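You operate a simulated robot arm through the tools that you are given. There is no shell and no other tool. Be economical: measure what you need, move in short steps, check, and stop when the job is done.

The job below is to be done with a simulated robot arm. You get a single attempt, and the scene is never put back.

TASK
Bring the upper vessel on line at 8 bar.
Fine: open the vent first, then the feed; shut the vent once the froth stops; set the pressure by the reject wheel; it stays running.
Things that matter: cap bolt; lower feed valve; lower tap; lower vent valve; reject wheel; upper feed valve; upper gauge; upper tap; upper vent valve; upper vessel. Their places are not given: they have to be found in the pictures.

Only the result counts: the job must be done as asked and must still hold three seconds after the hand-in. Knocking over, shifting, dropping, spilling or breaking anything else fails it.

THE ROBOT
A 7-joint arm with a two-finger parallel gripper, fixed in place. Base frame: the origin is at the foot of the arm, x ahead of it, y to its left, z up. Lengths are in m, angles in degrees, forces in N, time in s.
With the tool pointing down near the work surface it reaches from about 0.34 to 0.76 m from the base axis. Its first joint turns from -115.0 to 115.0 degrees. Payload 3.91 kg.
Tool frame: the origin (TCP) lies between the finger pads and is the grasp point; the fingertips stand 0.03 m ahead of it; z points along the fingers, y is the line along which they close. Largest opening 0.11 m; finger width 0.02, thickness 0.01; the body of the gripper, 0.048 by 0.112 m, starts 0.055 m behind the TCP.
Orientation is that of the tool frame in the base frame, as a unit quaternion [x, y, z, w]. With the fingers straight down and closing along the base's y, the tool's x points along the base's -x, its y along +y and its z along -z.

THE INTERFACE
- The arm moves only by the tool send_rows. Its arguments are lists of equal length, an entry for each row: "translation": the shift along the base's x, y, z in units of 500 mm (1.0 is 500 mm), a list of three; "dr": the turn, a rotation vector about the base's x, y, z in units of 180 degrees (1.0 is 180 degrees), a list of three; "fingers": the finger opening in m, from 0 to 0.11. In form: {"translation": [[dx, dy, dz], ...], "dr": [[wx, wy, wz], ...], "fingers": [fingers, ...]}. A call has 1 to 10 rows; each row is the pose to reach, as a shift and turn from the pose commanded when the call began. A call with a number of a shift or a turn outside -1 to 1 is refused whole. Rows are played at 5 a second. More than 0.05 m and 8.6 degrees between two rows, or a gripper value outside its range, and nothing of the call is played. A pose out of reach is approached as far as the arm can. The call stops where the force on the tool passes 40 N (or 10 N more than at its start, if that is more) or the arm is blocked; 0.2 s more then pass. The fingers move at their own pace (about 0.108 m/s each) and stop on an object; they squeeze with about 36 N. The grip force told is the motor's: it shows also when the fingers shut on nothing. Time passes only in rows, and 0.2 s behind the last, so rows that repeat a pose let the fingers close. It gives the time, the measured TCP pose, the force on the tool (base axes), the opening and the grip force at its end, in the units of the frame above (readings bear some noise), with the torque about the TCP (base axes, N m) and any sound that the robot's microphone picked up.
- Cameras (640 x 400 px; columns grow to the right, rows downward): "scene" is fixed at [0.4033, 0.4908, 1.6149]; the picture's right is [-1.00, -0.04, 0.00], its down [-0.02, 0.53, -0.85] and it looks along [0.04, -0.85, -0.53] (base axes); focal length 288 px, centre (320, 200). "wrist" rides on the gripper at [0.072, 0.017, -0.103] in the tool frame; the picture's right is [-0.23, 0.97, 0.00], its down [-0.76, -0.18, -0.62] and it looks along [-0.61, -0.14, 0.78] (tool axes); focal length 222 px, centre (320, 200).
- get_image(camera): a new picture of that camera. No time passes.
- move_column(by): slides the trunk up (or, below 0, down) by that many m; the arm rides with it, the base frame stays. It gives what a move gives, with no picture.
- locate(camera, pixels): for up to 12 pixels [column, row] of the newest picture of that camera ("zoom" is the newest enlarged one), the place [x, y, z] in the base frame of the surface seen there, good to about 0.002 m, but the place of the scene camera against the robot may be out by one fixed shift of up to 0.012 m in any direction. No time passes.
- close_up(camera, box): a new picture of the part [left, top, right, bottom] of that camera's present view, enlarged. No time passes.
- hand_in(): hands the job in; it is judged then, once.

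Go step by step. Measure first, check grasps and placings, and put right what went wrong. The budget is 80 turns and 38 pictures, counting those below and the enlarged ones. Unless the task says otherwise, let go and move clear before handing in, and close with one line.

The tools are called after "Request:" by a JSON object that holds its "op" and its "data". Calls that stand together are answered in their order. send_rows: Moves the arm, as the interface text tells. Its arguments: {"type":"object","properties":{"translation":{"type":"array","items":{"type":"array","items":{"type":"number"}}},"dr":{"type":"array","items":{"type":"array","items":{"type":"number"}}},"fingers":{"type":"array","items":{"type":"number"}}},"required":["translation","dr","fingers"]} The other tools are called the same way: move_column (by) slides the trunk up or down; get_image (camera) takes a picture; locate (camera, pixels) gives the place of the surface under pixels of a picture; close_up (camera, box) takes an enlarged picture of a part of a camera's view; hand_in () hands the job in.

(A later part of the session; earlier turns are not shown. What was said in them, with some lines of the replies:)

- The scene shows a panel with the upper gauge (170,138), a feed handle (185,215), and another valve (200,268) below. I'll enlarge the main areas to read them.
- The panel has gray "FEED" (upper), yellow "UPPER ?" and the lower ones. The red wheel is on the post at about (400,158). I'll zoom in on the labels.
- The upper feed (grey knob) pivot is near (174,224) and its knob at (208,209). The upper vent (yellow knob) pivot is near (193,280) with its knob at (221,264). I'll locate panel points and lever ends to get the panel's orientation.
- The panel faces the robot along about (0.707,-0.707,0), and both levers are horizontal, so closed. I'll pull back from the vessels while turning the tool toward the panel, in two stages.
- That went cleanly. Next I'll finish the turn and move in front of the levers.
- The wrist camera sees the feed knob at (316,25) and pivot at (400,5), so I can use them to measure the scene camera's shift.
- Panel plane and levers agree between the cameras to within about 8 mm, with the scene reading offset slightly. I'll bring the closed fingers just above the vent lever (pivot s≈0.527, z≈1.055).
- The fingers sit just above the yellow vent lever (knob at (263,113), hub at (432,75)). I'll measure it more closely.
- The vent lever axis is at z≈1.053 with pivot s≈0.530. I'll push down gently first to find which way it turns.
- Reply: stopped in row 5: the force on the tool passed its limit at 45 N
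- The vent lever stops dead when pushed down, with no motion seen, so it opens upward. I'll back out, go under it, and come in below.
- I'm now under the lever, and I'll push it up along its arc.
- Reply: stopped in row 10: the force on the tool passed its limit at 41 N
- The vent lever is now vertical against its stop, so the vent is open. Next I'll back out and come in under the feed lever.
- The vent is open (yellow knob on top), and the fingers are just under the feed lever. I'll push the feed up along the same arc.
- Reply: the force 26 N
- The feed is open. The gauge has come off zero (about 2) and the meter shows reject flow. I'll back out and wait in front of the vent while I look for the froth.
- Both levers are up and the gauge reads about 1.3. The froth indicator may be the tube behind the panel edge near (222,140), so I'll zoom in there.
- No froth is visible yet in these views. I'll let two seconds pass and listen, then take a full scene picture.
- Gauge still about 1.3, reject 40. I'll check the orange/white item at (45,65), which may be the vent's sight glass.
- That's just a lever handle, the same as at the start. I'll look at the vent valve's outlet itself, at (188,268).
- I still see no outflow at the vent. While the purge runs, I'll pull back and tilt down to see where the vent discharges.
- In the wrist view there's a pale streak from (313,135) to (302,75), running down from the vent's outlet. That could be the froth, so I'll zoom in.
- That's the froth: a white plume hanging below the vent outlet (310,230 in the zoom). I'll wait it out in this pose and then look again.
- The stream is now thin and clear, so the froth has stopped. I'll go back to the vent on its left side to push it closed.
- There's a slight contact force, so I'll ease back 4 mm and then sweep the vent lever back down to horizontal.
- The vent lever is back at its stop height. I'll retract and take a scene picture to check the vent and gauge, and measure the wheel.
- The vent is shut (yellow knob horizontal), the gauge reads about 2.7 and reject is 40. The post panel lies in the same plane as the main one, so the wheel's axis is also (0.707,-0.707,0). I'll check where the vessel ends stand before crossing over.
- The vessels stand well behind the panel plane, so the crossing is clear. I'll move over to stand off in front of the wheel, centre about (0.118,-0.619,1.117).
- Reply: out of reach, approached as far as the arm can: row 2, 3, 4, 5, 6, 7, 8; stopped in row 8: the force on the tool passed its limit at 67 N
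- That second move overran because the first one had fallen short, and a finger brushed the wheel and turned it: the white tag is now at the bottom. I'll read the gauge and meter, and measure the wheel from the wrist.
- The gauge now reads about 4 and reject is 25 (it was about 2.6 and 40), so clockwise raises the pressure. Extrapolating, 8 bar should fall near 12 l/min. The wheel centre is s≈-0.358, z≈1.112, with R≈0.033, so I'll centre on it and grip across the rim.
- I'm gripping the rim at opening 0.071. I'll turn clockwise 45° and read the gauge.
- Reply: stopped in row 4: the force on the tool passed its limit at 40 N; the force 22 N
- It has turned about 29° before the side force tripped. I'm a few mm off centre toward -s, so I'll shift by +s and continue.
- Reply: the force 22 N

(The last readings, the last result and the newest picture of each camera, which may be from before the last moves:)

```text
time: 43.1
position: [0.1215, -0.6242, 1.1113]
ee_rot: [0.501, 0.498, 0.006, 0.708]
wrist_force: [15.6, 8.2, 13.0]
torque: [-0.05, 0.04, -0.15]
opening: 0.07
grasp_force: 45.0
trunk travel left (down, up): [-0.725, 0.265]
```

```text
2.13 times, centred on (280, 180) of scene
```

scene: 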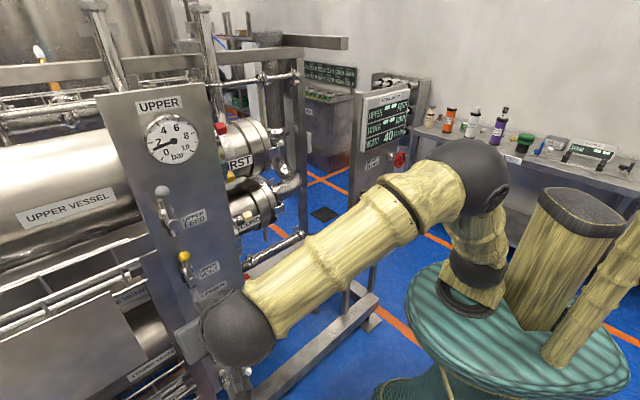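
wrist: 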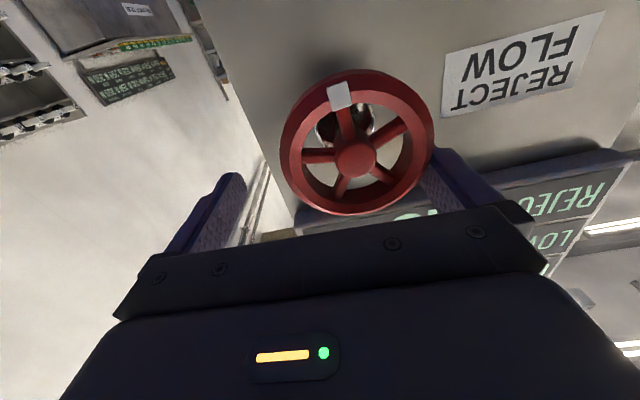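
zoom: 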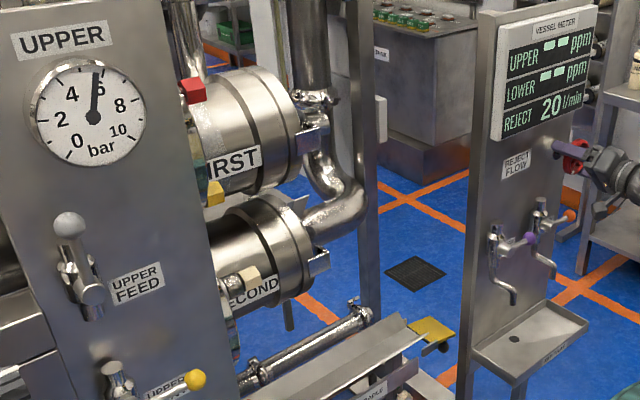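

The gauge reads about 5.8 with reject at 20, though it may lag. I'll hold for two seconds and take a sharp gauge reading.

Request:
{"op": "send_rows", "data": {"translation": [[0, 0, 0], [0, 0, 0], [0, 0, 0], [0, 0, 0], [0, 0, 0], [0, 0, 0], [0, 0, 0], [0, 0, 0], [0, 0, 0], [0, 0, 0]], "dr": [[0, 0, 0], [0, 0, 0], [0, 0, 0], [0, 0, 0], [0, 0, 0], [0, 0, 0], [0, 0, 0], [0, 0, 0], [0, 0, 0], [0, 0, 0]], "fingers": [0.05, 0.05, 0.05, 0.05, 0.05, 0.05, 0.05, 0.05, 0.05, 0.05]}}

Request:
{"op": "close_up", "data": {"camera": "scene", "box": [130, 105, 210, 170]}}

```text
time: 45.3
position: [0.1222, -0.6236, 1.1095]
ee_rot: [0.502, 0.497, 0.004, 0.708]
wrist_force: [22.2, 7.8, 17.3]
torque: [0.18, 0.49, -0.77]
opening: 0.0695
grasp_force: 45.2
trunk travel left (down, up): [-0.725, 0.265]
```

```text
6.15 times, centred on (170, 138) of scene
```

zoom: 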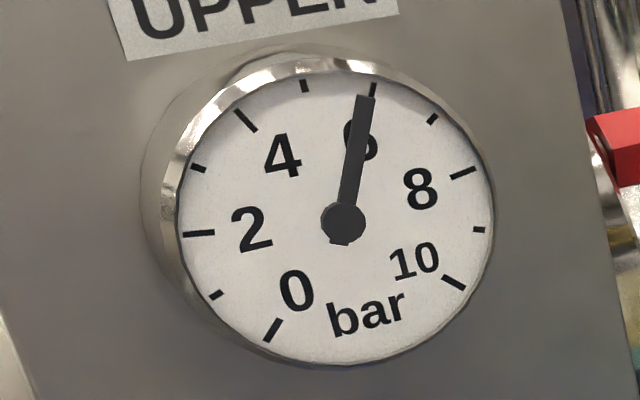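

The gauge is settled at about 5.9. I'll ease the side load, turn another 32° clockwise, and hold to settle.

Request:
{"op": "send_rows", "data": {"translation": [[0.006, 0.003, 0.006], [0.008, 0.004, 0.008], [0.008, 0.004, 0.008], [0.008, 0.004, 0.008], [0.008, 0.004, 0.008], [0.008, 0.004, 0.008]], "dr": [[0, 0, 0], [0.0314, -0.0314, 0], [0.0628, -0.0628, 0], [0.0942, -0.0942, 0], [0.1257, -0.1257, 0], [0.1257, -0.1257, 0]], "fingers": [0.05, 0.05, 0.05, 0.05, 0.05, 0.05]}}

```text
time: 46.7
position: [0.124, -0.6214, 1.1128]
ee_rot: [0.621, 0.337, 0.2, 0.679]
wrist_force: [4.4, 16.2, 4.7]
torque: [0.49, 0.57, -0.33]
opening: 0.0697
grasp_force: 44.7
trunk travel left (down, up): [-0.725, 0.265]
```

It turned the full 32°. Now I'll hold to let it settle and read the gauge.

Request:
{"op": "send_rows", "data": {"translation": [[0, 0, 0], [0, 0, 0], [0, 0, 0], [0, 0, 0], [0, 0, 0], [0, 0, 0], [0, 0, 0], [0, 0, 0], [0, 0, 0], [0, 0, 0]], "dr": [[0, 0, 0], [0, 0, 0], [0, 0, 0], [0, 0, 0], [0, 0, 0], [0, 0, 0], [0, 0, 0], [0, 0, 0], [0, 0, 0], [0, 0, 0]], "fingers": [0.05, 0.05, 0.05, 0.05, 0.05, 0.05, 0.05, 0.05, 0.05, 0.05]}}

Request:
{"op": "close_up", "data": {"camera": "scene", "box": [130, 105, 210, 170]}}

```text
time: 48.9
position: [0.1239, -0.6218, 1.1137]
ee_rot: [0.62, 0.339, 0.199, 0.679]
wrist_force: [-0.5, 15.3, 3.8]
torque: [0.23, 0.27, -0.41]
opening: 0.0694
grasp_force: 44.8
trunk travel left (down, up): [-0.725, 0.265]
```

```text
6.15 times, centred on (170, 138) of scene
```

zoom: 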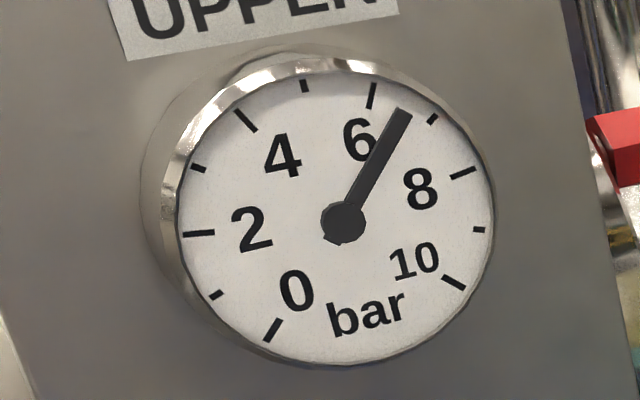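

It reads about 6.6, so roughly 46° of turn per bar and about 55° more to go. I'll regrip for more wrist range: open, then roll back counterclockwise around the wheel.

Request:
{"op": "send_rows", "data": {"translation": [[0, 0, 0], [0, 0, 0], [0, 0, 0], [0, 0, 0]], "dr": [[0, 0, 0], [0, 0, 0], [0, 0, 0], [0, 0, 0]], "fingers": [0.09, 0.11, 0.11, 0.11]}}

Request:
{"op": "send_rows", "data": {"translation": [[0, 0, 0], [0, 0, 0], [0, 0, 0], [0, 0, 0], [0, 0, 0], [0, 0, 0], [0, 0, 0], [0, 0, 0], [0, 0, 0]], "dr": [[-0.0314, 0.0314, 0], [-0.0628, 0.0628, 0], [-0.0942, 0.0942, 0], [-0.1257, 0.1257, 0], [-0.1571, 0.1571, 0], [-0.1885, 0.1885, 0], [-0.22, 0.22, 0], [-0.2514, 0.2514, 0], [-0.2828, 0.2828, 0]], "fingers": [0.11, 0.11, 0.11, 0.11, 0.11, 0.11, 0.11, 0.11, 0.11]}}

```text
time: 49.9
position: [0.1225, -0.6243, 1.1123]
ee_rot: [0.621, 0.339, 0.2, 0.678]
wrist_force: [-0.2, -0.2, -0.2]
torque: [-0.05, 0.04, 0.04]
opening: 0.1099
grasp_force: 0.0
trunk travel left (down, up): [-0.725, 0.265]
```

```text
time: 51.9
position: [0.1231, -0.625, 1.1115]
ee_rot: [0.302, 0.639, -0.238, 0.666]
wrist_force: [0.6, -1.0, -0.3]
torque: [0.02, 0.01, 0.03]
opening: 0.1098
grasp_force: 0.1
trunk travel left (down, up): [-0.725, 0.265]
```

Free and centred again, and rolled back. Now I'll close and turn 48°.

Request:
{"op": "send_rows", "data": {"translation": [[0, 0, 0], [0, 0, 0], [0, 0, 0], [0, 0, 0]], "dr": [[0, 0, 0], [0, 0, 0], [0, 0, 0], [0, 0, 0]], "fingers": [0.08, 0.05, 0.05, 0.05]}}

Request:
{"op": "send_rows", "data": {"translation": [[0, 0, 0], [0, 0, 0], [0, 0, 0], [0, 0, 0], [0, 0, 0], [0, 0, 0]], "dr": [[0.0314, -0.0314, 0], [0.0628, -0.0628, 0], [0.0942, -0.0942, 0], [0.1257, -0.1257, 0], [0.1571, -0.1571, 0], [0.1885, -0.1885, 0]], "fingers": [0.05, 0.05, 0.05, 0.05, 0.05, 0.05]}}

```text
time: 52.9
position: [0.1188, -0.6282, 1.1121]
ee_rot: [0.305, 0.637, -0.238, 0.666]
wrist_force: [-15.1, -21.6, 7.9]
torque: [0.32, 0.23, -0.07]
opening: 0.0689
grasp_force: 44.6
trunk travel left (down, up): [-0.725, 0.265]
```

```text
time: 54.3
position: [0.1209, -0.6248, 1.1128]
ee_rot: [0.537, 0.458, 0.055, 0.706]
wrist_force: [-11.6, -16.6, 10.1]
torque: [0.31, 0.33, -0.53]
opening: 0.0681
grasp_force: 44.9
trunk travel left (down, up): [-0.725, 0.265]
```

It turned 48° without slipping. I'll hold about 4 s to settle, then read the gauge.

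Request:
{"op": "send_rows", "data": {"translation": [[0, 0, 0], [0, 0, 0], [0, 0, 0], [0, 0, 0], [0, 0, 0], [0, 0, 0], [0, 0, 0], [0, 0, 0], [0, 0, 0], [0, 0, 0]], "dr": [[0, 0, 0], [0, 0, 0], [0, 0, 0], [0, 0, 0], [0, 0, 0], [0, 0, 0], [0, 0, 0], [0, 0, 0], [0, 0, 0], [0, 0, 0]], "fingers": [0.05, 0.05, 0.05, 0.05, 0.05, 0.05, 0.05, 0.05, 0.05, 0.05]}}

Request:
{"op": "send_rows", "data": {"translation": [[0, 0, 0], [0, 0, 0], [0, 0, 0], [0, 0, 0], [0, 0, 0], [0, 0, 0], [0, 0, 0], [0, 0, 0], [0, 0, 0], [0, 0, 0]], "dr": [[0, 0, 0], [0, 0, 0], [0, 0, 0], [0, 0, 0], [0, 0, 0], [0, 0, 0], [0, 0, 0], [0, 0, 0], [0, 0, 0], [0, 0, 0]], "fingers": [0.05, 0.05, 0.05, 0.05, 0.05, 0.05, 0.05, 0.05, 0.05, 0.05]}}

Request:
{"op": "close_up", "data": {"camera": "scene", "box": [130, 105, 210, 170]}}

```text
time: 56.5
position: [0.1213, -0.6251, 1.1119]
ee_rot: [0.537, 0.459, 0.054, 0.706]
wrist_force: [-6.0, -20.9, 18.6]
torque: [0.19, 0.2, 0.3]
opening: 0.0682
grasp_force: 45.1
trunk travel left (down, up): [-0.725, 0.265]
```

```text
time: 58.7
position: [0.1205, -0.6237, 1.1115]
ee_rot: [0.537, 0.459, 0.055, 0.706]
wrist_force: [-2.7, -11.7, 9.8]
torque: [-0.33, -0.28, -0.95]
opening: 0.0683
grasp_force: 45.1
trunk travel left (down, up): [-0.725, 0.265]
```

```text
6.15 times, centred on (170, 138) of scene
```

zoom: 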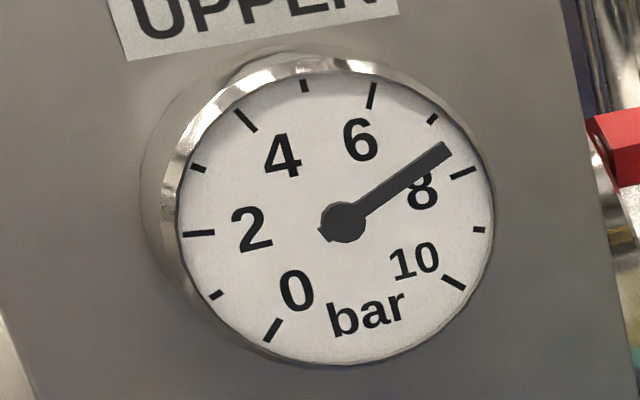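

It now reads about 7.5, at roughly 49° per bar. I'll turn another 25° clockwise, settle, and use the last picture to check.

Request:
{"op": "send_rows", "data": {"translation": [[0, 0, 0], [0, 0, 0], [0, 0, 0], [0, 0, 0], [0, 0, 0]], "dr": [[0.0245, -0.0245, 0], [0.0491, -0.0491, 0], [0.0736, -0.0736, 0], [0.0982, -0.0982, 0], [0.0982, -0.0982, 0]], "fingers": [0.05, 0.05, 0.05, 0.05, 0.05]}}

Request:
{"op": "send_rows", "data": {"translation": [[0, 0, 0], [0, 0, 0], [0, 0, 0], [0, 0, 0], [0, 0, 0], [0, 0, 0], [0, 0, 0], [0, 0, 0], [0, 0, 0], [0, 0, 0]], "dr": [[0, 0, 0], [0, 0, 0], [0, 0, 0], [0, 0, 0], [0, 0, 0], [0, 0, 0], [0, 0, 0], [0, 0, 0], [0, 0, 0], [0, 0, 0]], "fingers": [0.05, 0.05, 0.05, 0.05, 0.05, 0.05, 0.05, 0.05, 0.05, 0.05]}}

```text
time: 59.9
position: [0.1218, -0.624, 1.114]
ee_rot: [0.623, 0.332, 0.205, 0.678]
wrist_force: [-6.9, -4.5, 16.6]
torque: [0.19, 0.23, 1.29]
opening: 0.0685
grasp_force: 45.5
trunk travel left (down, up): [-0.725, 0.265]
```

```text
time: 62.1
position: [0.1219, -0.6229, 1.1136]
ee_rot: [0.623, 0.333, 0.206, 0.677]
wrist_force: [-0.1, -7.6, 23.1]
torque: [-0.08, 0.07, -1.09]
opening: 0.0684
grasp_force: 44.7
trunk travel left (down, up): [-0.725, 0.265]
```

The turn came out at 24.8°. I'll settle a little more and take the last reading.

Request:
{"op": "send_rows", "data": {"translation": [[0, 0, 0], [0, 0, 0], [0, 0, 0], [0, 0, 0], [0, 0, 0], [0, 0, 0], [0, 0, 0], [0, 0, 0], [0, 0, 0], [0, 0, 0]], "dr": [[0, 0, 0], [0, 0, 0], [0, 0, 0], [0, 0, 0], [0, 0, 0], [0, 0, 0], [0, 0, 0], [0, 0, 0], [0, 0, 0], [0, 0, 0]], "fingers": [0.05, 0.05, 0.05, 0.05, 0.05, 0.05, 0.05, 0.05, 0.05, 0.05]}}

Request:
{"op": "close_up", "data": {"camera": "scene", "box": [130, 105, 210, 170]}}

```text
time: 64.3
position: [0.1221, -0.625, 1.1143]
ee_rot: [0.622, 0.333, 0.207, 0.678]
wrist_force: [-0.6, -9.8, 26.7]
torque: [0.11, 0.33, -0.33]
opening: 0.0684
grasp_force: 45.7
trunk travel left (down, up): [-0.725, 0.265]
```

```text
6.15 times, centred on (170, 138) of scene
```

zoom: 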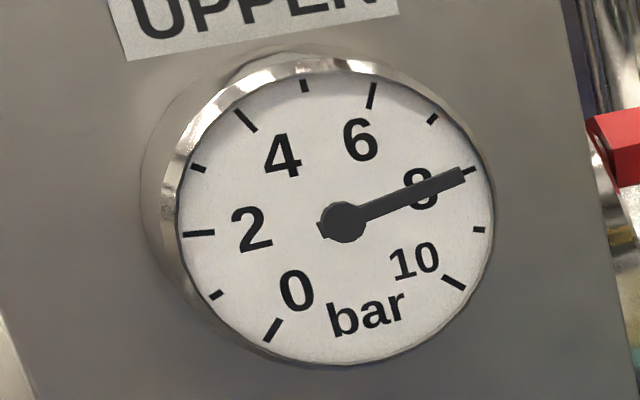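

The needle tip at (466,173) points straight at the 8 mark. I'll open the fingers and back straight out.

Request:
{"op": "send_rows", "data": {"translation": [[0, 0, 0], [0, 0, 0], [0, 0, 0], [0, 0, 0], [-0.04, 0.04, 0], [-0.09, 0.09, 0], [-0.14, 0.14, 0], [-0.16, 0.16, 0]], "dr": [[0, 0, 0], [0, 0, 0], [0, 0, 0], [0, 0, 0], [0, 0, 0], [0, 0, 0], [0, 0, 0], [0, 0, 0]], "fingers": [0.09, 0.11, 0.11, 0.11, 0.11, 0.11, 0.11, 0.11]}}

```text
time: 66.1
position: [0.0426, -0.5444, 1.1113]
ee_rot: [0.622, 0.333, 0.207, 0.678]
wrist_force: [0.5, -0.2, 0.0]
torque: [0.02, 0.0, -0.03]
opening: 0.1104
grasp_force: 0.0
trunk travel left (down, up): [-0.725, 0.265]
```

The arm is clear with no contact, and the wheel was left at the 8 bar setting with the vent shut and the feed open. I'm handing in.

Request:
{"op": "hand_in", "data": {}}

```text
The job is handed in.
```

The upper vessel is on line and running: feed open, vent shut after the froth cleared, and the gauge on 8 bar at the last reading, just before I let go of the reject wheel. On the way to the wheel a finger hit it hard (67 N) and turned it clockwise; I saw no damage and set the pressure after that.
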